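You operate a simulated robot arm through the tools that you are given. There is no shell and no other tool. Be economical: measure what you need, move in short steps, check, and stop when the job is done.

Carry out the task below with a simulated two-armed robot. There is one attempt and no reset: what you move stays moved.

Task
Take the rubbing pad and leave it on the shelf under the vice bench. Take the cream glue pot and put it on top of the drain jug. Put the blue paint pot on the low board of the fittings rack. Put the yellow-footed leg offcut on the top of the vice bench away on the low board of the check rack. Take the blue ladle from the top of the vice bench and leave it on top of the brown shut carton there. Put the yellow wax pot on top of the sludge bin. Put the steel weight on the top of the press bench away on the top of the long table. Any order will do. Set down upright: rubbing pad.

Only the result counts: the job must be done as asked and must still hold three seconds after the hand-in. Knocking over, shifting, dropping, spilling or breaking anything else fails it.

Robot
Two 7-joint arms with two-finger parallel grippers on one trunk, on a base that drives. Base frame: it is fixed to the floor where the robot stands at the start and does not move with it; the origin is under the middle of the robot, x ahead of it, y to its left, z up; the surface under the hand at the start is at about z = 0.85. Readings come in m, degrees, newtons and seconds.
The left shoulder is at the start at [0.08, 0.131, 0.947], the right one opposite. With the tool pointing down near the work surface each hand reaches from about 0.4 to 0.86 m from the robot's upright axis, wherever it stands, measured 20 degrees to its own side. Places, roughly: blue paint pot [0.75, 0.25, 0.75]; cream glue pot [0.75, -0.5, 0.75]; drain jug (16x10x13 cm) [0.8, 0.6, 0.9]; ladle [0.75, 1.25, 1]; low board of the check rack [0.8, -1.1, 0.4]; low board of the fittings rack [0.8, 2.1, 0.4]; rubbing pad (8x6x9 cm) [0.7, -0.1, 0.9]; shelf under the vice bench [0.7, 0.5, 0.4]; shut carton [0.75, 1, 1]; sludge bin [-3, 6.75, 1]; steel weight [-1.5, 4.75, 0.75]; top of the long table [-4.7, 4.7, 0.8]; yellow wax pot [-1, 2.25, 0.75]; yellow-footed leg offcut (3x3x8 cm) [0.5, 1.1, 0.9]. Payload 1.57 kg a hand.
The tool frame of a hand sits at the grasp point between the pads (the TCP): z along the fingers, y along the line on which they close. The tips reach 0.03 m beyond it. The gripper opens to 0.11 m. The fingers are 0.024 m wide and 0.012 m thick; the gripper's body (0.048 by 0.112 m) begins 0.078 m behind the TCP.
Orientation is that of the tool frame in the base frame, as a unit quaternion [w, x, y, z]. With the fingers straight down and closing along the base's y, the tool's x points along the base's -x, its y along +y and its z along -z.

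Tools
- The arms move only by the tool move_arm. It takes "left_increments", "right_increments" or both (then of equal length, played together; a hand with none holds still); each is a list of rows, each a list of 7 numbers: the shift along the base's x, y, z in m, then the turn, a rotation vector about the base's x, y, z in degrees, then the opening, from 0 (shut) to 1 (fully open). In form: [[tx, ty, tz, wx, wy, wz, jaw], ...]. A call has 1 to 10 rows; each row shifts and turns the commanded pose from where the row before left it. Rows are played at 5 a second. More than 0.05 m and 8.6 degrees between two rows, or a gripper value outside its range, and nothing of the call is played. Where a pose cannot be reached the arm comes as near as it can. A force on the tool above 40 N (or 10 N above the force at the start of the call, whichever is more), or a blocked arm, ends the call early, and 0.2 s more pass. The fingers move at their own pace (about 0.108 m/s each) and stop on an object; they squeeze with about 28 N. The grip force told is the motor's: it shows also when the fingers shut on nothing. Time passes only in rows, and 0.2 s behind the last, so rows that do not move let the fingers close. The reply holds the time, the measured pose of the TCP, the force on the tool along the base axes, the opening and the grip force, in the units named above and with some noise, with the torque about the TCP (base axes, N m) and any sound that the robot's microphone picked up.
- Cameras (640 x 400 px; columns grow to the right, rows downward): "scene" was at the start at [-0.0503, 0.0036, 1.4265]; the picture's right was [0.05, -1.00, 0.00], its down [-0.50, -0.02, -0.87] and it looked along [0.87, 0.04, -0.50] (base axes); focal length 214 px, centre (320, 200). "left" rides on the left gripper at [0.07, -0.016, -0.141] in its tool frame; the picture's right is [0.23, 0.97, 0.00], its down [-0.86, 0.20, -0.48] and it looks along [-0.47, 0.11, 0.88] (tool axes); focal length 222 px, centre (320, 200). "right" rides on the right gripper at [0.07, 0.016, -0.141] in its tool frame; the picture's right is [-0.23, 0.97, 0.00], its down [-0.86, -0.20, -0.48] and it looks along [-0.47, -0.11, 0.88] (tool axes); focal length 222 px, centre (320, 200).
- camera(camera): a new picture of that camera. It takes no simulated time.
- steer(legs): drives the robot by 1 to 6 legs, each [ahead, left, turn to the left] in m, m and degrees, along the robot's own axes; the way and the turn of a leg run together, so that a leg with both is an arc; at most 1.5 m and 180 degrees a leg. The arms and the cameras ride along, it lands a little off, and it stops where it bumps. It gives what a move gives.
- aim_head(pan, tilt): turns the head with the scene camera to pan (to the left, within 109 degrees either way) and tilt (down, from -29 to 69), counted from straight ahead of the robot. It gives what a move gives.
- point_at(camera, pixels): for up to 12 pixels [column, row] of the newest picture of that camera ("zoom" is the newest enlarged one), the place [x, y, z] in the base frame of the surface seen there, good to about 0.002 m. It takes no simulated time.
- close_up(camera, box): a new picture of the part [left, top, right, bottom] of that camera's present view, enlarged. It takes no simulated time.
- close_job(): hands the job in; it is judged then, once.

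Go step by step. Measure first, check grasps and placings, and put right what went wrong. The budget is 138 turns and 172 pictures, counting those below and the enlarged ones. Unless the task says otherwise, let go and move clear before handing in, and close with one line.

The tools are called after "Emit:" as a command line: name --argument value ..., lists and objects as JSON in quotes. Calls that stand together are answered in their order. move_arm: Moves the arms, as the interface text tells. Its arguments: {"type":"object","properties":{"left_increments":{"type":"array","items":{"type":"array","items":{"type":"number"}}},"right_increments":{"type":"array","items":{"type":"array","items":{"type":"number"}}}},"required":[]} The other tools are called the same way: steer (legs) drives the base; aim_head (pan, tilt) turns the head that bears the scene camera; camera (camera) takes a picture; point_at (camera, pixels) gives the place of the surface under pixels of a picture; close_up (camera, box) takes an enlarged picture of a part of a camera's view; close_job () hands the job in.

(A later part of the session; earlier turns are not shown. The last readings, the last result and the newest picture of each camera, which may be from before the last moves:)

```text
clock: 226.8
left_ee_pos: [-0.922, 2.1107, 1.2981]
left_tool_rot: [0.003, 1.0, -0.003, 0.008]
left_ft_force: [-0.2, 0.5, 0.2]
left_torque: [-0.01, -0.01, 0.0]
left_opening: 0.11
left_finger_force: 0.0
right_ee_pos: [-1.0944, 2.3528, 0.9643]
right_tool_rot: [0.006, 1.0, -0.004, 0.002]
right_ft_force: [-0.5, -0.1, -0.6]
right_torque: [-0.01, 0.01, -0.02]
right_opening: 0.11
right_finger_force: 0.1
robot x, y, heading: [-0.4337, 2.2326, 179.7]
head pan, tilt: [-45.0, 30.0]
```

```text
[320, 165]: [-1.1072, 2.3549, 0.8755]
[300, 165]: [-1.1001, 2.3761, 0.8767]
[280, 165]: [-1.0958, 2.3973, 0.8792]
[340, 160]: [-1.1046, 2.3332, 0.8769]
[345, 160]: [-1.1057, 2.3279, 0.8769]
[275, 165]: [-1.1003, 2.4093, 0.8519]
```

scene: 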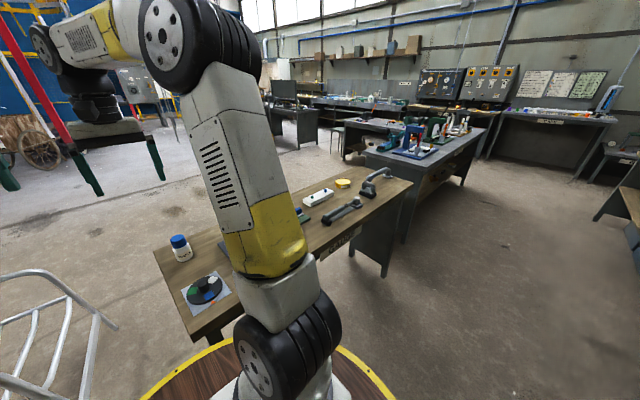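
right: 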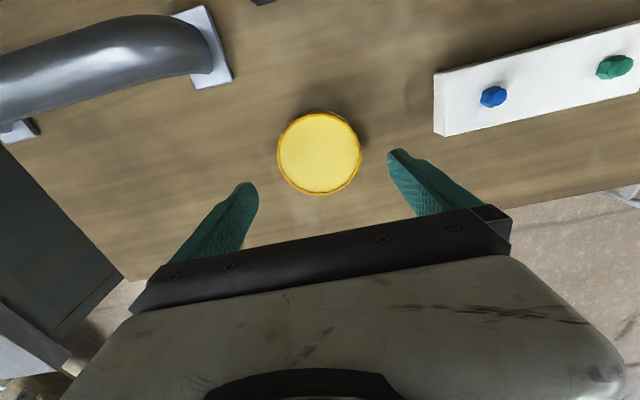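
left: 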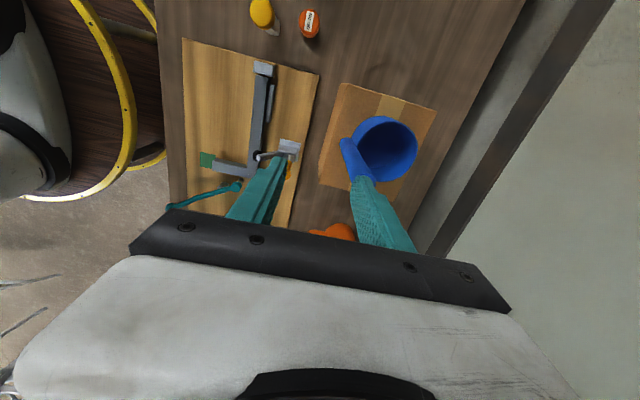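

Centred. Lowering the final 8 cm and gripping.

Emit:
move_arm --right_increments '[[-0.002, 0.002, -0.04, 0, 0, 0, 1], [0, 0, -0.03, 0, 0, 0, 1], [0, 0, -0.008, 0, 0, 0, 1], [0, 0, 0, 0, 0, 0, 1], [0, 0, 0, 0, 0, 0, 0], [0, 0, 0, 0, 0, 0, 0], [0, 0, 0, 0, 0, 0, 0]]'

Emit:
camera --camera "right"

```text
clock: 228.4
left_ee_pos: [-0.9215, 2.1101, 1.2962]
left_tool_rot: [0.003, 1.0, -0.004, 0.008]
left_ft_force: [0.5, -0.8, 0.0]
left_torque: [-0.03, 0.0, 0.02]
left_opening: 0.1101
left_finger_force: 0.0
right_ee_pos: [-1.1003, 2.3548, 0.8876]
right_tool_rot: [0.006, 1.0, -0.003, 0.001]
right_ft_force: [0.5, 0.3, -0.4]
right_torque: [-0.03, 0.0, -0.02]
right_opening: 0.0865
right_finger_force: 28.1
robot x, y, heading: [-0.4304, 2.2347, 179.6]
head pan, tilt: [-45.0, 30.0]
```

```text
63 pictures are left
```

right: 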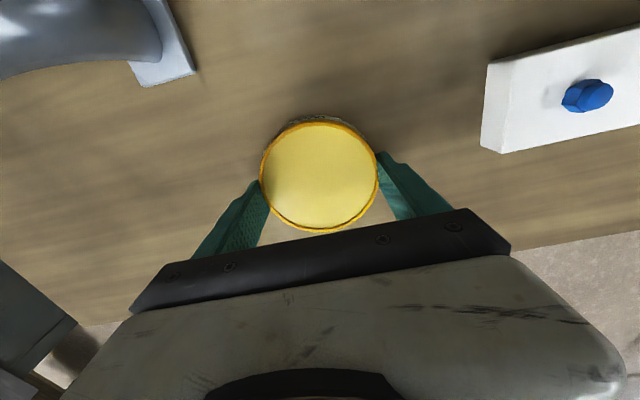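

Gripped at 0.0865. Lifting to travel height.

Emit:
move_arm --right_increments '[[0, 0, 0.01, 0, 0, 0, 0], [0, 0, 0.02, 0, 0, 0, 0], [0, 0, 0.035, 0, 0, 0, 0], [0, 0, 0.04, 0, 0, 0, 0], [0, 0, 0.045, 0, 0, 0, 0], [0, 0, 0.045, 0, 0, 0, 0], [0.01, 0, 0.045, 0, 0, 0, 0], [0.02, 0, 0.045, 0, 0, 0, 0], [0.03, 0, 0.03, 0, 0, 0, 0], [0.03, 0, 0.02, 0, 0, 0, 0]]'

Emit:
aim_head --pan -90 --tilt 20

Emit:
camera --camera "scene"

Emit:
aim_head --pan -40 --tilt 20

Emit:
camera --camera "scene"

```text
clock: 230.6
left_ee_pos: [-0.9222, 2.1097, 1.2968]
left_tool_rot: [0.003, 1.0, -0.003, 0.008]
left_ft_force: [-0.6, 0.0, 0.4]
left_torque: [-0.01, -0.01, -0.06]
left_opening: 0.1099
left_finger_force: 0.0
right_ee_pos: [-1.0086, 2.3554, 1.2233]
right_tool_rot: [0.006, 1.0, -0.004, 0.002]
right_ft_force: [-0.5, 0.8, -2.5]
right_torque: [-0.01, 0.0, 0.01]
right_opening: 0.0866
right_finger_force: 28.1
robot x, y, heading: [-0.4315, 2.2364, 179.5]
head pan, tilt: [-45.0, 30.0]
```

```text
clock: 231.7
left_ee_pos: [-0.9226, 2.1099, 1.2972]
left_tool_rot: [0.002, 1.0, -0.004, 0.008]
left_ft_force: [-0.9, 0.1, -1.1]
left_torque: [0.0, -0.01, 0.0]
left_opening: 0.1102
left_finger_force: 0.1
right_ee_pos: [-1.0075, 2.355, 1.2231]
right_tool_rot: [0.007, 1.0, -0.004, 0.001]
right_ft_force: [-0.9, -0.4, -2.8]
right_torque: [-0.05, 0.03, 0.02]
right_opening: 0.0864
right_finger_force: 28.0
robot x, y, heading: [-0.4338, 2.2353, 179.6]
head pan, tilt: [-90.0, 20.0]
```

```text
62 pictures are left
```

scene: 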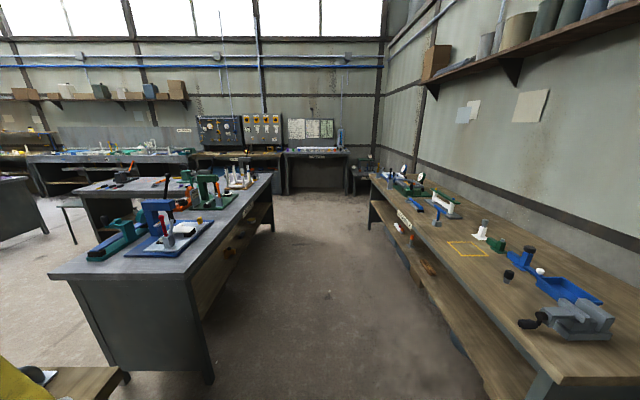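

```text
clock: 232.9
left_ee_pos: [-0.922, 2.11, 1.2973]
left_tool_rot: [0.002, 1.0, -0.004, 0.007]
left_ft_force: [-0.1, -0.4, -0.3]
left_torque: [0.02, 0.02, -0.01]
left_opening: 0.1101
left_finger_force: 0.0
right_ee_pos: [-1.0079, 2.3553, 1.2235]
right_tool_rot: [0.007, 1.0, -0.003, 0.001]
right_ft_force: [-0.4, -0.3, -2.2]
right_torque: [0.02, -0.03, 0.01]
right_opening: 0.0864
right_finger_force: 28.2
robot x, y, heading: [-0.4321, 2.237, 179.5]
head pan, tilt: [-40.0, 20.0]
```

```text
61 pictures are left
```

scene: 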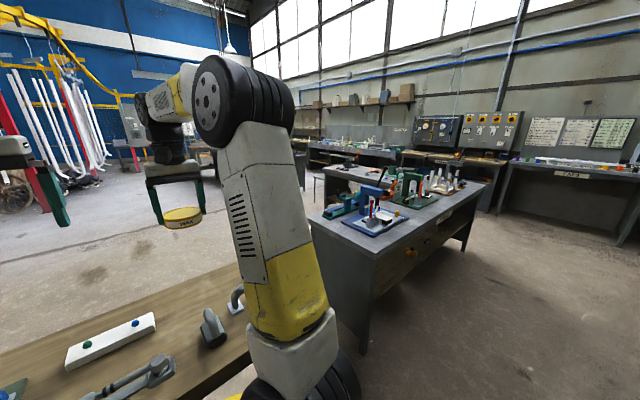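

Moving up the corridor between the press bench and the wall bench to look for the weight and the sludge bin.

Emit:
steer --legs '[[0, -1.1, 0.4], [0, -1.1, 0]]'

Emit:
aim_head --pan -10 --tilt 25

Emit:
camera --camera "scene"

Emit:
aim_head --pan -60 --tilt 20

Emit:
camera --camera "scene"

```text
clock: 243.7
left_ee_pos: [-0.9073, 4.2982, 1.2976]
left_tool_rot: [0.003, 1.0, 0.001, 0.008]
left_ft_force: [-0.5, 0.2, -0.3]
left_torque: [-0.04, 0.0, 0.03]
left_opening: 0.1099
left_finger_force: 0.0
right_ee_pos: [-0.9962, 4.5426, 1.2235]
right_tool_rot: [0.007, 1.0, 0.002, 0.002]
right_ft_force: [0.4, -0.2, -2.4]
right_torque: [0.01, -0.01, -0.02]
right_opening: 0.0866
right_finger_force: 28.3
robot x, y, heading: [-0.4193, 4.431, -180.1]
head pan, tilt: [-40.0, 20.0]
```

```text
clock: 244.7
left_ee_pos: [-0.908, 4.2979, 1.2971]
left_tool_rot: [0.003, 1.0, 0.002, 0.008]
left_ft_force: [0.0, 0.6, 0.1]
left_torque: [0.01, 0.0, -0.02]
left_opening: 0.1099
left_finger_force: 0.0
right_ee_pos: [-0.9965, 4.5424, 1.2242]
right_tool_rot: [0.006, 1.0, 0.002, 0.002]
right_ft_force: [0.1, 0.4, -2.3]
right_torque: [0.01, 0.0, -0.01]
right_opening: 0.0866
right_finger_force: 28.2
robot x, y, heading: [-0.4163, 4.4272, -179.9]
head pan, tilt: [-10.0, 25.0]
```

```text
60 pictures are left
```

scene: 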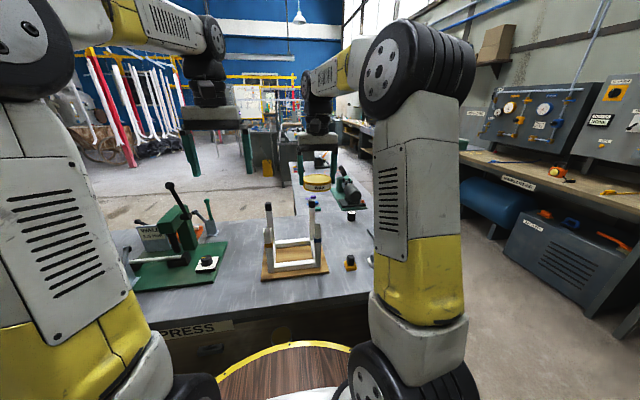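

```text
clock: 245.8
left_ee_pos: [-0.9057, 4.2981, 1.2964]
left_tool_rot: [0.003, 1.0, 0.001, 0.008]
left_ft_force: [0.8, 0.5, 0.5]
left_torque: [0.02, 0.03, 0.0]
left_opening: 0.1099
left_finger_force: 0.1
right_ee_pos: [-0.9963, 4.5435, 1.2233]
right_tool_rot: [0.006, 1.0, 0.002, 0.002]
right_ft_force: [0.2, -0.1, -2.9]
right_torque: [0.0, 0.05, -0.02]
right_opening: 0.0862
right_finger_force: 28.2
robot x, y, heading: [-0.4207, 4.4292, -179.7]
head pan, tilt: [-60.0, 20.0]
```

```text
59 pictures are left
```

scene: 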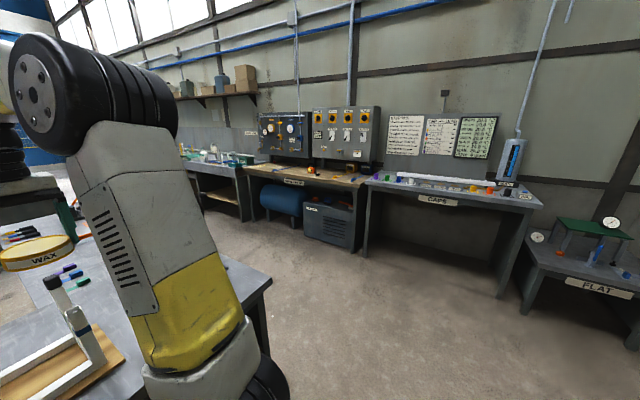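

This bench is labelled PRESS. Checking the left hand's view for the steel weight.

Emit:
camera --camera "left"

Emit:
camera --camera "right"

Emit:
point_at --camera "scene" --pixels '[[268, 278], [430, 197], [360, 180], [255, 172], [235, 250], [330, 300], [230, 160]]'

```text
58 pictures are left
```

left: 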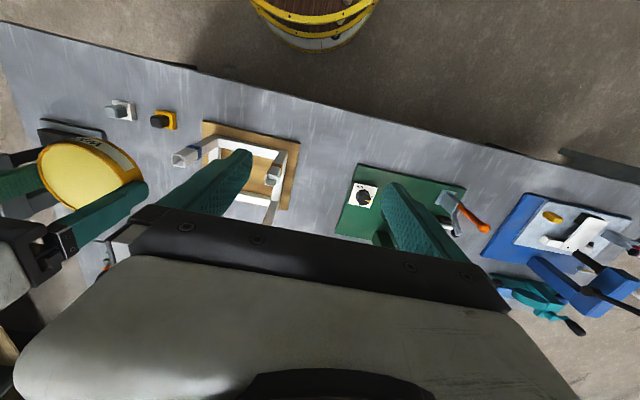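

```text
57 pictures are left
```

right: 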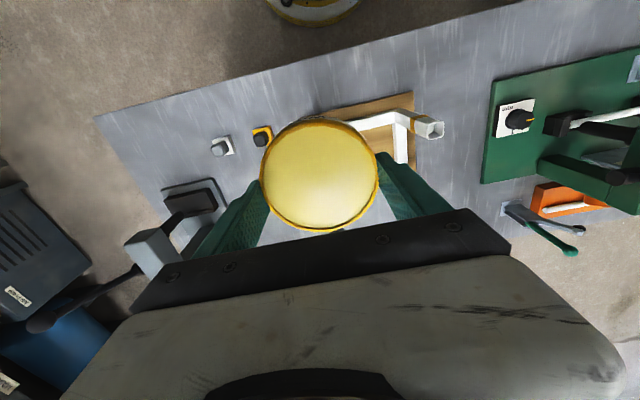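

```text
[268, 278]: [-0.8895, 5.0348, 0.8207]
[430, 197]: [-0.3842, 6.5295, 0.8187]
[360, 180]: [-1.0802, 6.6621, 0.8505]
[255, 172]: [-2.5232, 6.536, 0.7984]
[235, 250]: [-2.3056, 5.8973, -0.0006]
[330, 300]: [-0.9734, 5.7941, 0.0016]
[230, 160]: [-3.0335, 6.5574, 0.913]
```

Zooming on the two small weights at left view (120,110) and (162,120), and on the far bench around (230,160) of the scene.

Emit:
close_up --camera "left" --box '[90, 80, 210, 155]'

Emit:
close_up --camera "scene" --box '[160, 100, 320, 220]'

Emit:
point_at --camera "left" --pixels '[[120, 108], [128, 112], [160, 121], [172, 120], [115, 116], [75, 130], [200, 70]]'

```text
5.33 times, centred on (150, 118) of left
```

zoom: 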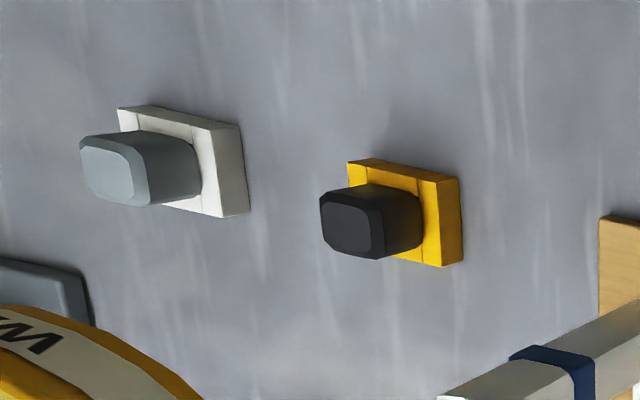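

```text
3.33 times, centred on (240, 160) of scene
```

zoom: 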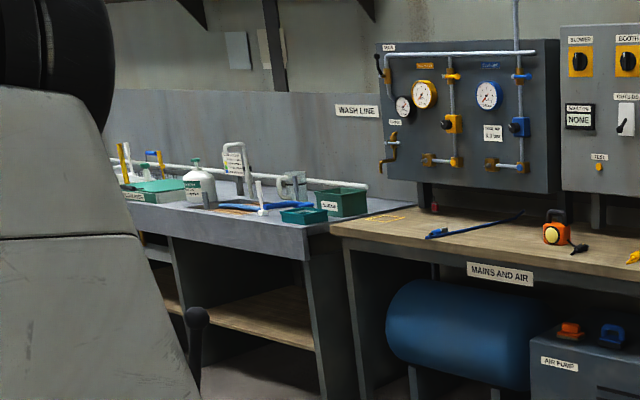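

```text
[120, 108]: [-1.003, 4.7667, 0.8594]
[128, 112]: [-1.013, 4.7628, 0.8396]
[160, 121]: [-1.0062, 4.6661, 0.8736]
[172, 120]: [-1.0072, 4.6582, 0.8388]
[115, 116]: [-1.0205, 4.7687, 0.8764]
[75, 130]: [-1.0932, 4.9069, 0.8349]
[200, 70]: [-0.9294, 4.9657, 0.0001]
```

The weight should be near (-1.5,4.75), partly hidden behind the wax tin. Looking there with the head.

Emit:
aim_head --pan -12 --tilt 30

Emit:
close_up --camera "scene" --box '[260, 140, 400, 260]'

Emit:
camera --camera "scene"

```text
clock: 247.0
left_ee_pos: [-0.9064, 4.2987, 1.297]
left_tool_rot: [0.002, 1.0, 0.002, 0.007]
left_ft_force: [0.1, -0.2, -0.8]
left_torque: [0.0, -0.01, -0.01]
left_opening: 0.1101
left_finger_force: 0.0
right_ee_pos: [-0.9958, 4.5419, 1.2225]
right_tool_rot: [0.006, 1.0, 0.002, 0.002]
right_ft_force: [1.1, 0.2, -2.9]
right_torque: [-0.01, -0.01, 0.02]
right_opening: 0.0864
right_finger_force: 28.0
robot x, y, heading: [-0.418, 4.4283, -179.5]
head pan, tilt: [-12.0, 30.0]
```

```text
3.33 times, centred on (330, 200) of scene
```

zoom: 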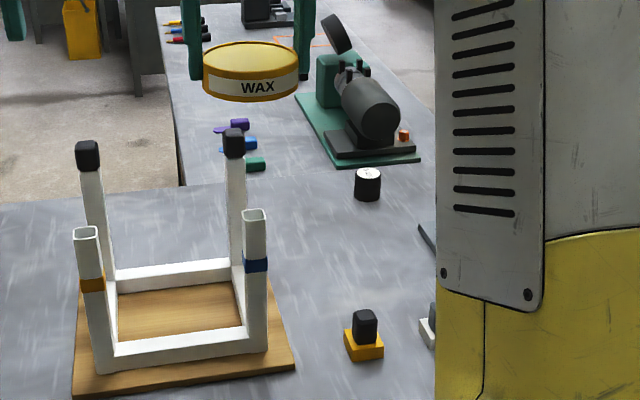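

```text
53 pictures are left
```

scene: 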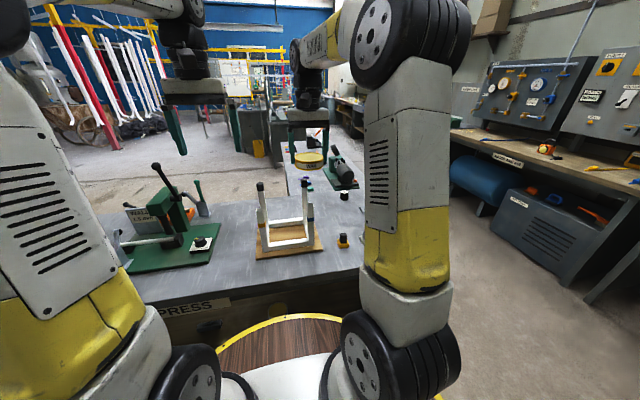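

A small dark cylinder with a light top stands at zoom (368,183). Measuring it.

Emit:
point_at --camera "scene" --pixels '[[344, 192], [344, 197], [340, 196], [348, 196], [340, 180], [310, 175], [292, 200], [345, 160], [290, 150], [333, 241]]'

Emit:
close_up --camera "scene" --box '[325, 180, 365, 205]'

```text
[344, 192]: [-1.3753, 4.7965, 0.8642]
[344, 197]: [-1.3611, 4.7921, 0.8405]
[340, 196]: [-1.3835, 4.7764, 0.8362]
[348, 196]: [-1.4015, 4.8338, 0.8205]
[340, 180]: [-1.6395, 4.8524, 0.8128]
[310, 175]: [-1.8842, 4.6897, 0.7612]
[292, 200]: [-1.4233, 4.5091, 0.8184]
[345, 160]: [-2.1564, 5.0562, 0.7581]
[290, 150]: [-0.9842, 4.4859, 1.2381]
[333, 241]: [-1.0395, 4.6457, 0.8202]
```

```text
16.00 times, centred on (345, 192) of scene
```

zoom: 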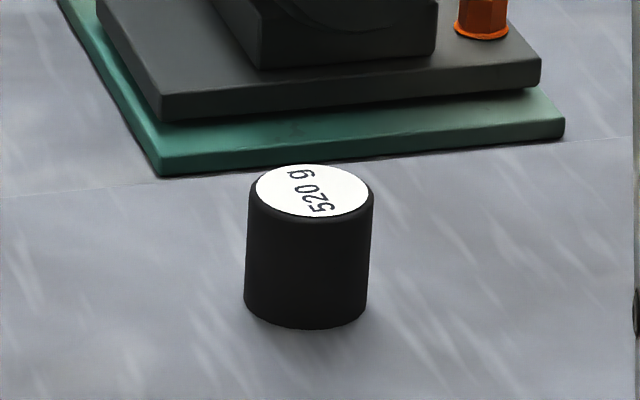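

It is the 520 g steel weight at (-1.375,4.797). Driving alongside so the left hand can reach it.

Emit:
steer --legs '[[0, -0.5, 0], [0.15, 0, 0]]'

Emit:
move_arm --left_increments '[[-0.04, 0, -0.01, 0, 0, 0, 0.7], [-0.04, 0, -0.01, 0, 0, 0, 0.7], [-0.04, 0, -0.02, 0, 0, 0, 0.7], [-0.04, 0, -0.03, 0, 0, 0, 0.7], [-0.02, 0, -0.04, 0, 0, 0, 0.7]]'

Emit:
camera --camera "left"

```text
clock: 250.9
left_ee_pos: [-1.0597, 4.7861, 1.2977]
left_tool_rot: [0.002, 1.0, 0.008, 0.008]
left_ft_force: [0.4, 0.4, 1.0]
left_torque: [0.02, 0.0, 0.0]
left_opening: 0.1101
left_finger_force: 0.1
right_ee_pos: [-1.1523, 5.0305, 1.2242]
right_tool_rot: [0.006, 1.0, 0.008, 0.002]
right_ft_force: [-0.5, -0.2, -2.0]
right_torque: [0.03, 0.05, 0.0]
right_opening: 0.0865
right_finger_force: 28.3
robot x, y, heading: [-0.5739, 4.9245, -178.9]
head pan, tilt: [-12.0, 30.0]
```

```text
clock: 252.1
left_ee_pos: [-1.24, 4.787, 1.1866]
left_tool_rot: [0.002, 1.0, 0.009, 0.008]
left_ft_force: [-0.3, -0.2, 0.9]
left_torque: [0.01, 0.03, -0.01]
left_opening: 0.0771
left_finger_force: 0.1
right_ee_pos: [-1.1511, 5.0307, 1.2234]
right_tool_rot: [0.006, 1.0, 0.009, 0.001]
right_ft_force: [0.7, -0.4, -1.8]
right_torque: [-0.04, 0.04, -0.03]
right_opening: 0.0864
right_finger_force: 27.7
robot x, y, heading: [-0.5745, 4.9203, -178.9]
head pan, tilt: [-12.0, 30.0]
```

```text
51 pictures are left
```

left: 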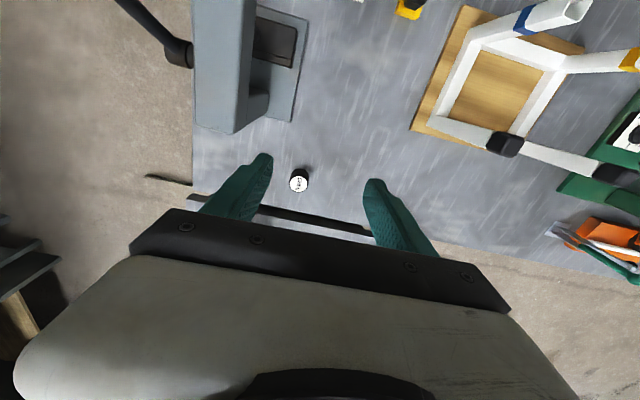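

The grey press stands near on the left (230,80). Measuring the weight and the press for clearance.

Emit:
point_at --camera "left" --pixels '[[299, 182], [292, 180], [307, 178], [250, 100], [225, 120], [260, 60], [298, 60], [180, 50], [270, 115], [300, 190]]'

Emit:
close_up --camera "scene" --box '[220, 120, 420, 280]'

```text
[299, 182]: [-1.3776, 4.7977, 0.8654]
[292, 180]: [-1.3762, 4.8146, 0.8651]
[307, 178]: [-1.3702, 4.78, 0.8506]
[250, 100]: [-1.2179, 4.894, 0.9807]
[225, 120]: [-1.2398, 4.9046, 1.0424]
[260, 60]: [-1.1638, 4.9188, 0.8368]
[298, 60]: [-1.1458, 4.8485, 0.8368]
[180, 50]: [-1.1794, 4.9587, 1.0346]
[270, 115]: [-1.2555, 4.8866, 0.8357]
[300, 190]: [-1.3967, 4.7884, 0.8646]
```

```text
2.50 times, centred on (320, 200) of scene
```

zoom: 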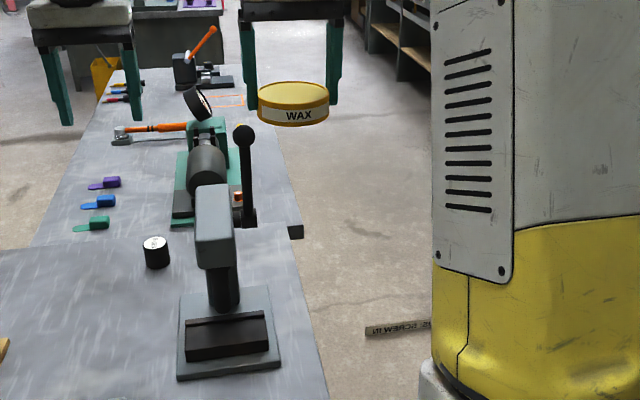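

The weight centre is (-1.379,4.797); the press begins at y 4.88, so there's about 3 cm clearance. Descending in two stages.

Emit:
move_arm --left_increments '[[-0.025, 0.002, -0.035, 0, 0, 0, 0.65], [-0.025, 0.002, -0.035, 0, 0, 0, 0.65], [-0.025, 0.002, -0.035, 0, 0, 0, 0.65], [-0.025, 0.002, -0.035, 0, 0, 0, 0.65], [-0.025, 0.002, -0.035, 0, 0, 0, 0.65], [-0.014, 0, -0.035, 0, 0, 0, 0.65], [0, 0, 0, 0, 0, 0, 0.65]]'

Emit:
camera --camera "left"

Emit:
camera --camera "scene"

```text
clock: 253.7
left_ee_pos: [-1.3802, 4.7964, 0.9797]
left_tool_rot: [0.002, 1.0, 0.009, 0.008]
left_ft_force: [-0.2, 0.5, -0.4]
left_torque: [-0.01, 0.0, 0.04]
left_opening: 0.0717
left_finger_force: 0.0
right_ee_pos: [-1.1521, 5.0306, 1.2236]
right_tool_rot: [0.006, 1.0, 0.009, 0.002]
right_ft_force: [-0.4, 0.0, -2.2]
right_torque: [0.03, -0.02, 0.0]
right_opening: 0.0866
right_finger_force: 27.7
robot x, y, heading: [-0.5717, 4.9239, -179.0]
head pan, tilt: [-12.0, 30.0]
```

```text
49 pictures are left
```

left: 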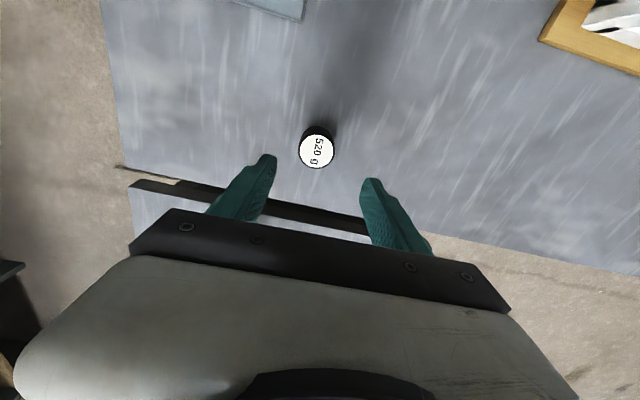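

```text
48 pictures are left
```

scene: 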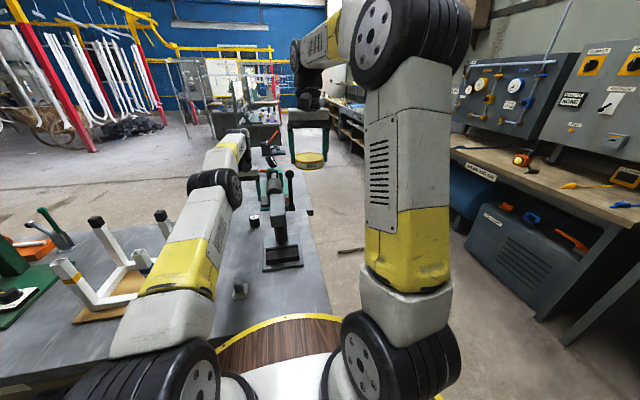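

Weight is centred between the fingers and the forearm is clear of the press. Descending and gripping.

Emit:
move_arm --left_increments '[[0, 0, -0.04, 0, 0, 0, 0.65], [0, 0, -0.04, 0, 0, 0, 0.65], [0, 0, -0.03, 0, 0, 0, 0.65], [0, 0, -0.01, 0, 0, 0, 0.65], [0, 0, 0, 0, 0, 0, 0], [0, 0, 0, 0, 0, 0, 0], [0, 0, 0, 0, 0, 0, 0]]'

Emit:
camera --camera "left"

```text
clock: 255.3
left_ee_pos: [-1.3791, 4.7963, 0.8583]
left_tool_rot: [0.003, 1.0, 0.008, 0.008]
left_ft_force: [-0.5, 0.7, -0.4]
left_torque: [0.19, 0.02, 0.03]
left_opening: 0.0427
left_finger_force: 28.3
right_ee_pos: [-1.1534, 5.0301, 1.2235]
right_tool_rot: [0.006, 1.0, 0.008, 0.003]
right_ft_force: [0.6, 0.7, -2.3]
right_torque: [-0.02, 0.02, 0.0]
right_opening: 0.0865
right_finger_force: 28.1
robot x, y, heading: [-0.5709, 4.9242, -178.8]
head pan, tilt: [-12.0, 30.0]
```

```text
47 pictures are left
```

left: 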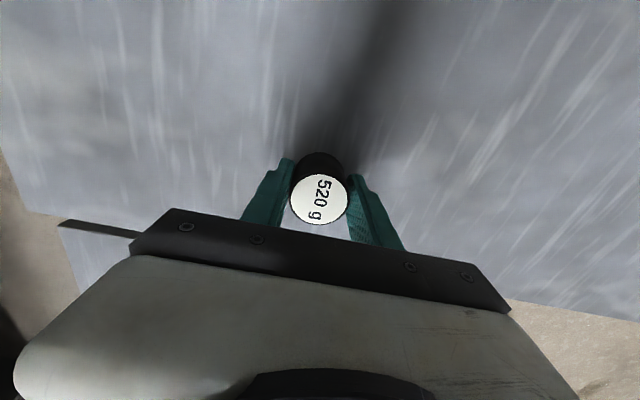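

Gripped. Lifting the way I came.

Emit:
move_arm --left_increments '[[0, 0, 0.02, 0, 0, 0, 0], [0, 0, 0.04, 0, 0, 0, 0], [0, 0, 0.04, 0, 0, 0, 0], [0, 0, 0.035, 0, 0, 0, 0], [0.01, 0, 0.04, 0, 0, 0, 0], [0.02, 0, 0.04, 0, 0, 0, 0], [0.025, 0, 0.04, 0, 0, 0, 0], [0.03, 0, 0.04, 0, 0, 0, 0], [0.035, 0, 0.035, 0, 0, 0, 0], [0.04, 0, 0.03, 0, 0, 0, 0]]'

Emit:
steer --legs '[[-0.1, 0, -1], [0, -0.75, 0]]'

Emit:
aim_head --pan 0 --tilt 20

Emit:
camera --camera "scene"

Emit:
aim_head --pan -35 --tilt 20

Emit:
camera --camera "scene"

```text
clock: 257.5
left_ee_pos: [-1.3128, 4.8, 1.1813]
left_tool_rot: [0.002, 1.0, 0.008, 0.007]
left_ft_force: [0.6, -0.9, -4.7]
left_torque: [0.02, -0.04, 0.0]
left_opening: 0.043
left_finger_force: 28.0
left hand out of reach, approached as far as the arm can: row 6, 7, 8, 9, 10
right_ee_pos: [-1.1532, 5.0307, 1.2236]
right_tool_rot: [0.007, 1.0, 0.008, 0.002]
right_ft_force: [0.0, -1.0, -1.9]
right_torque: [0.02, 0.03, -0.01]
right_opening: 0.0864
right_finger_force: 28.3
robot x, y, heading: [-0.5797, 4.9256, -178.9]
head pan, tilt: [-12.0, 30.0]
```

```text
clock: 262.3
left_ee_pos: [-1.2146, 5.5644, 1.1809]
left_tool_rot: [0.003, 1.0, 0.0, 0.007]
left_ft_force: [-0.1, -0.1, -4.9]
left_torque: [0.02, 0.02, 0.01]
left_opening: 0.0429
left_finger_force: 27.9
right_ee_pos: [-1.0522, 5.7924, 1.2238]
right_tool_rot: [0.006, 1.0, 0.001, 0.001]
right_ft_force: [0.0, 0.0, -2.5]
right_torque: [-0.02, 0.01, -0.01]
right_opening: 0.0864
right_finger_force: 27.8
robot x, y, heading: [-0.4775, 5.6763, -179.9]
head pan, tilt: [-12.0, 30.0]
```

```text
clock: 263.1
left_ee_pos: [-1.2155, 5.5647, 1.1818]
left_tool_rot: [0.003, 1.0, 0.0, 0.008]
left_ft_force: [-0.3, -0.4, -4.8]
left_torque: [0.0, -0.01, -0.01]
left_opening: 0.043
left_finger_force: 28.0
right_ee_pos: [-1.0526, 5.7933, 1.2244]
right_tool_rot: [0.007, 1.0, 0.001, 0.002]
right_ft_force: [0.1, -0.3, -2.0]
right_torque: [-0.05, 0.03, 0.01]
right_opening: 0.0865
right_finger_force: 27.8
robot x, y, heading: [-0.4784, 5.6764, -179.8]
head pan, tilt: [0.0, 20.0]
```

```text
46 pictures are left
```

scene: 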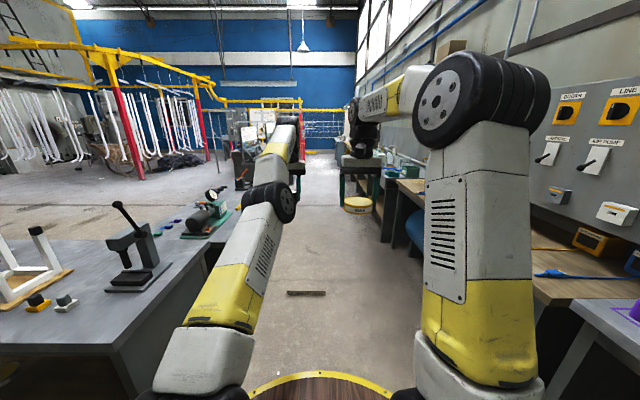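

```text
clock: 264.1
left_ee_pos: [-1.2151, 5.5644, 1.1817]
left_tool_rot: [0.002, 1.0, 0.001, 0.008]
left_ft_force: [0.6, 0.2, -5.3]
left_torque: [0.02, -0.01, 0.0]
left_opening: 0.0432
left_finger_force: 28.5
right_ee_pos: [-1.0511, 5.7926, 1.2231]
right_tool_rot: [0.006, 1.0, 0.001, 0.002]
right_ft_force: [0.5, -0.1, -3.8]
right_torque: [0.0, 0.02, 0.0]
right_opening: 0.0865
right_finger_force: 27.8
robot x, y, heading: [-0.4781, 5.6767, -179.6]
head pan, tilt: [-35.0, 20.0]
```

```text
45 pictures are left
```

scene: 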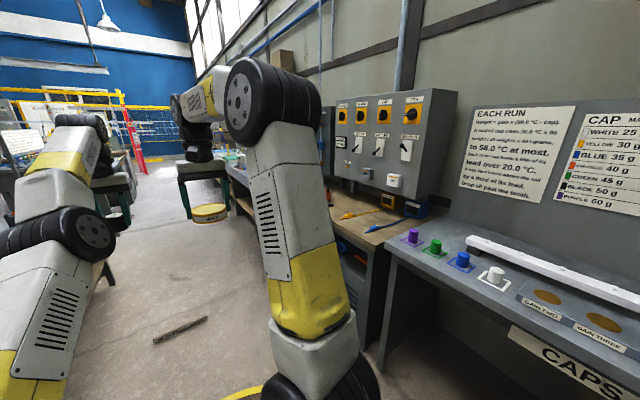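

A dark strip lies at (300,292) of the straight view. Measuring the corridor edges ahead to pick a safe line.

Emit:
aim_head --pan -5 --tilt 25

Emit:
camera --camera "scene"

Emit:
point_at --camera "scene" --pixels '[[292, 273], [275, 273], [310, 272], [398, 165], [408, 182], [415, 150], [200, 225], [232, 205], [252, 140], [215, 195], [370, 150], [395, 150]]'

Emit:
close_up --camera "scene" --box '[200, 90, 440, 240]'

```text
clock: 265.0
left_ee_pos: [-1.2148, 5.5648, 1.1802]
left_tool_rot: [0.003, 1.0, 0.001, 0.008]
left_ft_force: [0.2, -0.2, -4.7]
left_torque: [0.0, -0.03, 0.04]
left_opening: 0.0428
left_finger_force: 27.3
right_ee_pos: [-1.0528, 5.7923, 1.2218]
right_tool_rot: [0.007, 1.0, 0.001, 0.002]
right_ft_force: [-0.7, 0.4, -2.1]
right_torque: [-0.02, 0.01, -0.01]
right_opening: 0.0864
right_finger_force: 28.1
robot x, y, heading: [-0.4772, 5.676, -179.8]
head pan, tilt: [-5.0, 25.0]
```

```text
44 pictures are left
```

scene: 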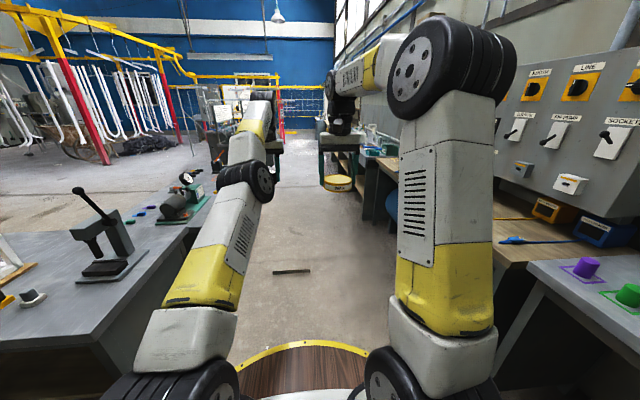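

```text
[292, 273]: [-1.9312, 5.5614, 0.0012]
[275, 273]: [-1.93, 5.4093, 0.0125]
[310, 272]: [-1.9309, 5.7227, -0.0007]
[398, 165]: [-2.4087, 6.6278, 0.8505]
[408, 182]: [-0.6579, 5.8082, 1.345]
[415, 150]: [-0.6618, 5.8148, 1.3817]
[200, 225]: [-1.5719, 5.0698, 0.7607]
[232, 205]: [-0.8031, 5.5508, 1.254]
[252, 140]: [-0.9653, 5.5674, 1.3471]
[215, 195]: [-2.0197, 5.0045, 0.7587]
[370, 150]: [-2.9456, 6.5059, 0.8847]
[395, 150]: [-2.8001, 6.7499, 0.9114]
```

```text
2.67 times, centred on (320, 165) of scene
```

zoom: 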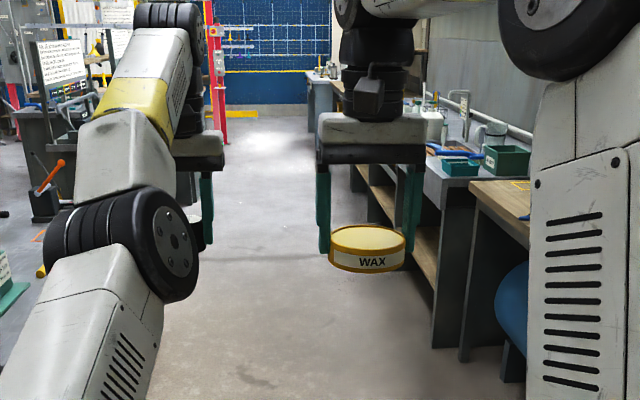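

The strip lies flat at y 5.41–5.72, so I'll pass at y about 6.04, then stop near x -2.9 before the wash bench.

Emit:
steer --legs '[[0, -0.35, 0], [1.2, 0, 0], [1.2, 0, 0]]'

Emit:
aim_head --pan -75 --tilt 30

Emit:
camera --camera "scene"

```text
clock: 278.7
left_ee_pos: [-3.6275, 5.8835, 1.1815]
left_tool_rot: [0.003, 1.0, 0.007, 0.008]
left_ft_force: [0.2, 0.1, -5.4]
left_torque: [-0.01, 0.0, 0.0]
left_opening: 0.0429
left_finger_force: 28.1
right_ee_pos: [-3.4661, 6.1143, 1.2232]
right_tool_rot: [0.006, 1.0, 0.006, 0.001]
right_ft_force: [0.6, -0.4, -1.3]
right_torque: [0.02, -0.01, -0.01]
right_opening: 0.0865
right_finger_force: 27.8
robot x, y, heading: [-2.8887, 6.0033, -179.2]
head pan, tilt: [-5.0, 25.0]
```

```text
clock: 280.1
left_ee_pos: [-3.6263, 5.8833, 1.1806]
left_tool_rot: [0.003, 1.0, 0.007, 0.008]
left_ft_force: [-0.2, 0.4, -4.0]
left_torque: [0.0, -0.01, -0.03]
left_opening: 0.0428
left_finger_force: 27.9
right_ee_pos: [-3.467, 6.1146, 1.2221]
right_tool_rot: [0.006, 1.0, 0.007, 0.002]
right_ft_force: [-0.1, 0.3, -2.3]
right_torque: [-0.01, -0.01, 0.03]
right_opening: 0.0867
right_finger_force: 28.4
robot x, y, heading: [-2.8912, 6.0055, -179.2]
head pan, tilt: [-75.0, 30.0]
```

```text
42 pictures are left
```

scene: 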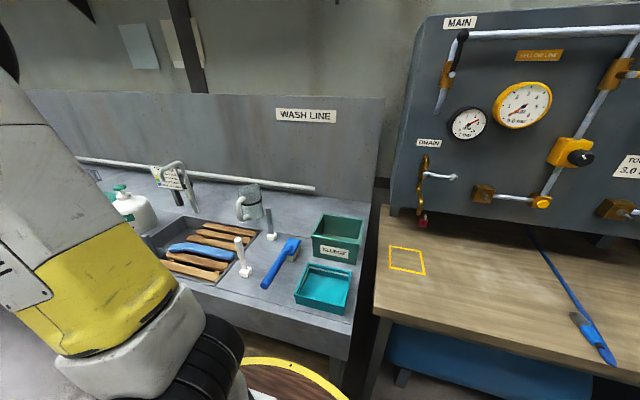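

Emit:
close_up --camera "scene" --box '[220, 170, 400, 330]'

Emit:
point_at --camera "scene" --pixels '[[338, 225], [322, 216], [366, 220], [313, 238], [357, 246], [320, 290], [338, 255], [330, 330], [272, 215], [240, 270], [300, 300], [335, 243]]'

```text
2.50 times, centred on (310, 250) of scene
```

zoom: 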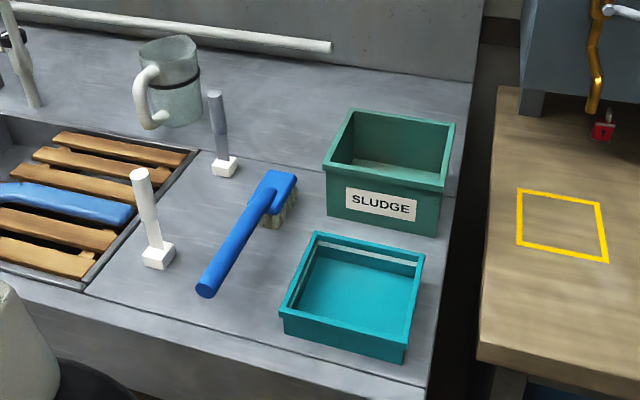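

```text
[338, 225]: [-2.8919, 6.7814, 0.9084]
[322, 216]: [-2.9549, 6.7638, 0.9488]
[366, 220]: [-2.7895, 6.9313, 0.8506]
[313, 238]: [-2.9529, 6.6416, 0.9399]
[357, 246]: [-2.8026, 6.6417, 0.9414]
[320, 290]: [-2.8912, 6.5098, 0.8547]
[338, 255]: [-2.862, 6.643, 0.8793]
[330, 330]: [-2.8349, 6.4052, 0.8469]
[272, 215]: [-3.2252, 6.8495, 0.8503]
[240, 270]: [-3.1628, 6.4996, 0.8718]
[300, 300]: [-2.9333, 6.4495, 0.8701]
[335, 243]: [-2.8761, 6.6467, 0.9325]
```

The bin labelled SLUDGE has its rim at z 0.948, centre about (-2.878,6.71). Stepping back and turning to face the wash bench.

Emit:
steer --legs '[[0.1, 0.2, 0], [0, 0, -90.5]]'

Emit:
aim_head --pan 0 --tilt 32

Emit:
camera --camera "scene"

Emit:
camera --camera "right"

```text
clock: 285.7
left_ee_pos: [-3.0848, 6.5468, 1.1809]
left_tool_rot: [-0.007, -0.703, 0.711, -0.003]
left_ft_force: [0.7, 0.5, -5.3]
left_torque: [-0.02, -0.01, -0.02]
left_opening: 0.0428
left_finger_force: 28.1
right_ee_pos: [-2.8593, 6.3805, 1.2225]
right_tool_rot: [-0.006, -0.702, 0.712, 0.003]
right_ft_force: [-0.7, 0.1, -2.6]
right_torque: [0.03, -0.03, -0.03]
right_opening: 0.0866
right_finger_force: 27.7
robot x, y, heading: [-2.9794, 5.8027, 89.2]
head pan, tilt: [-75.0, 30.0]
```

```text
clock: 287.2
left_ee_pos: [-3.0844, 6.5473, 1.1811]
left_tool_rot: [-0.008, -0.702, 0.712, -0.003]
left_ft_force: [-0.1, 0.0, -5.7]
left_torque: [-0.06, 0.01, -0.04]
left_opening: 0.0428
left_finger_force: 27.3
right_ee_pos: [-2.8592, 6.3803, 1.2232]
right_tool_rot: [-0.005, -0.701, 0.713, 0.003]
right_ft_force: [-0.4, -0.7, -2.5]
right_torque: [0.0, 0.02, 0.03]
right_opening: 0.0868
right_finger_force: 27.7
robot x, y, heading: [-2.983, 5.8, 89.2]
head pan, tilt: [0.0, 32.0]
```

```text
40 pictures are left
```

scene: 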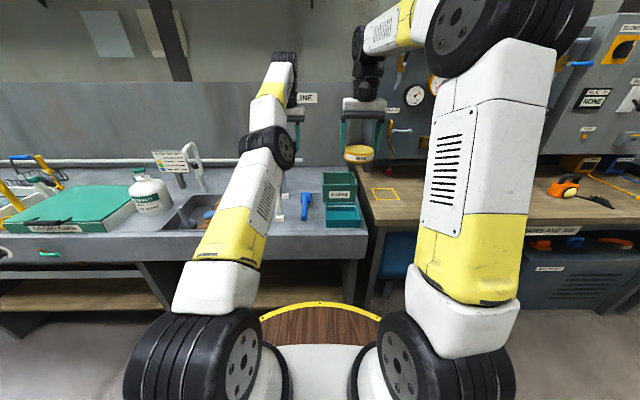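

```text
39 pictures are left
```

right: 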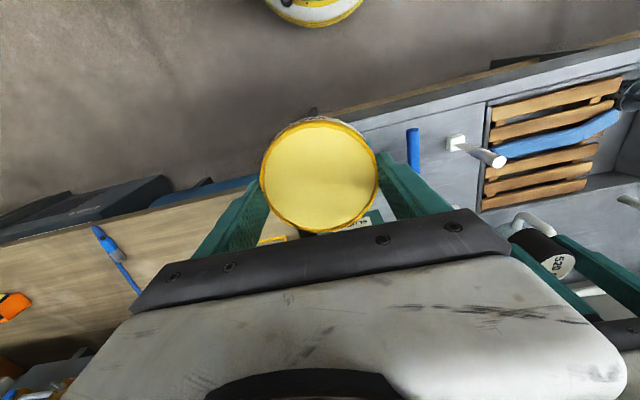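

Measuring the bin rim corners precisely.

Emit:
close_up --camera "scene" --box '[290, 150, 390, 240]'

Emit:
point_at --camera "scene" --pixels '[[325, 174], [352, 174], [325, 185], [355, 186], [340, 180], [345, 175], [338, 183], [335, 240], [280, 200]]'

```text
4.44 times, centred on (340, 195) of scene
```

zoom: 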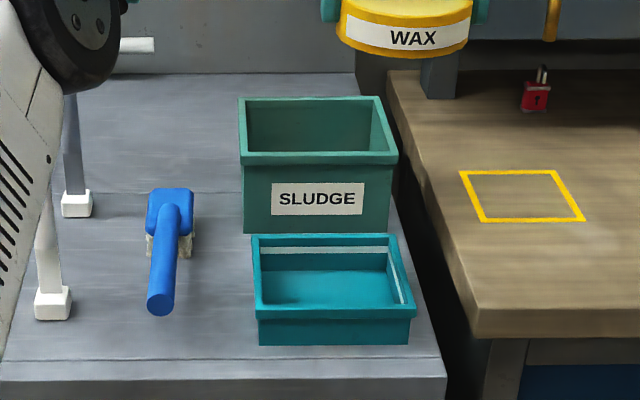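

```text
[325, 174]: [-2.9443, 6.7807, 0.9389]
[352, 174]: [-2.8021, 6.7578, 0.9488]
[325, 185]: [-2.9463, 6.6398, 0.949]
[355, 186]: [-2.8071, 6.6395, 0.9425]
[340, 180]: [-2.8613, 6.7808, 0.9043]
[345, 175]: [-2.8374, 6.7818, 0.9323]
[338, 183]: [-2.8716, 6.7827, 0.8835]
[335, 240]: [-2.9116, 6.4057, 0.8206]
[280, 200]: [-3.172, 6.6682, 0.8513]
```

Bin centre (-2.877,6.715), rim z 0.949. Driving 20 cm forward with the left hand pulled in.

Emit:
move_arm --left_increments '[[0, -0.04, 0.01, 0, 0, 0, 0], [0, -0.04, 0.01, 0, 0, 0, 0], [0, -0.04, 0.01, 0, 0, 0, 0], [0, -0.04, 0.01, 0, 0, 0, 0], [0, -0.02, 0.01, 0, 0, 0, 0]]'

Emit:
steer --legs '[[0.2, 0, 0.8]]'

Emit:
move_arm --right_increments '[[-0.003, 0.03, -0.03, 0, 0, 0, 0], [-0.003, 0.03, -0.03, 0, 0, 0, 0], [-0.003, 0.03, -0.03, 0, 0, 0, 0], [-0.003, 0.03, -0.03, 0, 0, 0, 0], [0, 0.01, -0.03, 0, 0, 0, 0], [0, 0, 0, 0, 0, 0, 0]]'

Emit:
camera --camera "right"

```text
clock: 288.4
left_ee_pos: [-3.0811, 6.3976, 1.2399]
left_tool_rot: [-0.007, -0.703, 0.711, -0.004]
left_ft_force: [0.1, 0.4, -5.6]
left_torque: [-0.03, -0.01, 0.04]
left_opening: 0.0431
left_finger_force: 28.0
left hand out of reach, approached as far as the arm can: row 1
right_ee_pos: [-2.858, 6.3796, 1.2231]
right_tool_rot: [-0.006, -0.701, 0.713, 0.003]
right_ft_force: [0.2, 1.6, -2.7]
right_torque: [-0.04, -0.02, 0.02]
right_opening: 0.0869
right_finger_force: 28.1
robot x, y, heading: [-2.9829, 5.8055, 89.2]
head pan, tilt: [0.0, 32.0]
```

```text
clock: 290.0
left_ee_pos: [-3.0904, 6.5949, 1.2397]
left_tool_rot: [0.008, 0.707, -0.707, 0.004]
left_ft_force: [-0.5, 0.0, -4.9]
left_torque: [-0.06, 0.0, 0.01]
left_opening: 0.0429
left_finger_force: 28.0
right_ee_pos: [-2.8663, 6.582, 1.2233]
right_tool_rot: [0.005, 0.708, -0.706, -0.003]
right_ft_force: [0.0, -0.4, -2.5]
right_torque: [0.05, -0.01, -0.03]
right_opening: 0.0866
right_finger_force: 27.7
robot x, y, heading: [-2.9807, 6.0038, 90.3]
head pan, tilt: [0.0, 32.0]
```

```text
clock: 291.4
left_ee_pos: [-3.0894, 6.5958, 1.2401]
left_tool_rot: [0.008, 0.708, -0.706, 0.004]
left_ft_force: [-0.5, 0.3, -5.7]
left_torque: [-0.03, -0.03, 0.0]
left_opening: 0.0426
left_finger_force: 28.2
right_ee_pos: [-2.8807, 6.712, 1.0728]
right_tool_rot: [0.005, 0.708, -0.706, -0.004]
right_ft_force: [0.1, 0.4, -1.2]
right_torque: [0.03, 0.0, 0.07]
right_opening: 0.0865
right_finger_force: 27.7
robot x, y, heading: [-2.9811, 6.0052, 90.1]
head pan, tilt: [0.0, 32.0]
```

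```text
37 pictures are left
```

right: 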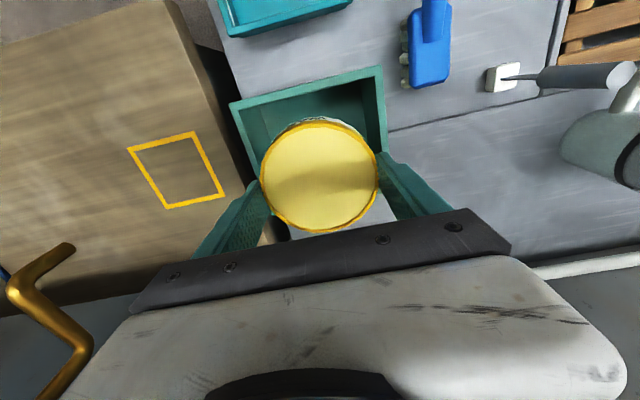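

Centred over the bin; tin bottom is at 1.036. Checking the gold valve lever's distance and lowering.

Emit:
point_at --camera "right" --pixels '[[40, 252], [80, 345], [250, 110], [365, 85], [320, 175], [305, 90]]'

Emit:
move_arm --right_increments '[[0.002, 0.002, -0.03, 0, 0, 0, 0], [0, 0, -0.03, 0, 0, 0, 0], [0, 0, -0.015, 0, 0, 0, 0], [0, 0, 0, 0, 0, 0, 0]]'

```text
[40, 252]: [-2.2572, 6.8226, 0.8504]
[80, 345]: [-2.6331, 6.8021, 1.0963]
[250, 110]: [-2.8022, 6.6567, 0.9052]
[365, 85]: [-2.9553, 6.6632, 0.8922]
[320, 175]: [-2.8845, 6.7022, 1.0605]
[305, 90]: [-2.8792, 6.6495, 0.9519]
```

```text
clock: 292.4
left_ee_pos: [-3.0903, 6.5959, 1.2394]
left_tool_rot: [0.008, 0.707, -0.707, 0.004]
left_ft_force: [-1.5, -0.6, -4.2]
left_torque: [-0.01, -0.01, -0.02]
left_opening: 0.0428
left_finger_force: 28.6
right_ee_pos: [-2.8801, 6.7123, 0.9982]
right_tool_rot: [0.005, 0.708, -0.707, -0.003]
right_ft_force: [0.1, 0.4, -2.2]
right_torque: [0.02, 0.03, 0.02]
right_opening: 0.0864
right_finger_force: 27.9
robot x, y, heading: [-2.9874, 6.0024, 90.2]
head pan, tilt: [0.0, 32.0]
```

Small steps now toward the expected contact at about 0.985.

Emit:
move_arm --right_increments '[[0, 0, -0.005, 0, 0, 0, 0], [0, 0, -0.003, 0, 0, 0, 0], [0, 0, -0.003, 0, 0, 0, 0], [0, 0, -0.002, 0, 0, 0, 0], [0, 0, 0, 0, 0, 0, 0]]'

```text
clock: 293.6
left_ee_pos: [-3.0906, 6.5943, 1.2391]
left_tool_rot: [0.008, 0.708, -0.706, 0.004]
left_ft_force: [0.2, 0.1, -4.7]
left_torque: [0.0, -0.03, 0.0]
left_opening: 0.0428
left_finger_force: 28.1
right_ee_pos: [-2.8778, 6.7125, 0.987]
right_tool_rot: [0.004, 0.708, -0.706, -0.004]
right_ft_force: [-0.9, 3.1, 15.1]
right_torque: [-0.27, -0.65, 0.07]
right_opening: 0.0867
right_finger_force: 28.0
robot x, y, heading: [-2.98, 6.0081, 90.4]
head pan, tilt: [0.0, 32.0]
```

Contact at 0.987 — the bin top is solid at the rim like the jug. Releasing.

Emit:
move_arm --right_increments '[[0, 0, 0, 0, 0, 0, 0.85], [0, 0, 0, 0, 0, 0, 0.95], [0, 0, 0, 0, 0, 0, 1]]'

Emit:
camera --camera "right"

Emit:
point_at --camera "right" --pixels '[[320, 175], [300, 175], [340, 170], [320, 150], [320, 195]]'

```text
clock: 294.4
left_ee_pos: [-3.0899, 6.595, 1.2383]
left_tool_rot: [0.008, 0.708, -0.706, 0.004]
left_ft_force: [0.3, -0.7, -5.1]
left_torque: [-0.03, -0.01, -0.01]
left_opening: 0.043
left_finger_force: 28.0
right_ee_pos: [-2.8783, 6.7126, 0.9853]
right_tool_rot: [0.005, 0.708, -0.706, -0.003]
right_ft_force: [-0.2, -0.5, 0.1]
right_torque: [-0.04, -0.02, 0.0]
right_opening: 0.1101
right_finger_force: 0.1
robot x, y, heading: [-2.9859, 6.0063, 90.0]
head pan, tilt: [0.0, 32.0]
```

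```text
36 pictures are left
```

right: 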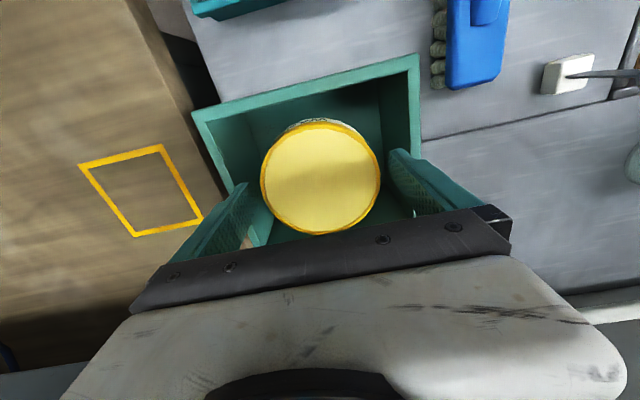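

```text
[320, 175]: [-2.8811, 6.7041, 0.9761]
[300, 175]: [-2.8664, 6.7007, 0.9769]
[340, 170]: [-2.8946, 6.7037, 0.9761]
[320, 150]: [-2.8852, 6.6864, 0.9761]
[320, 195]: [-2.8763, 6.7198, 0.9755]
```

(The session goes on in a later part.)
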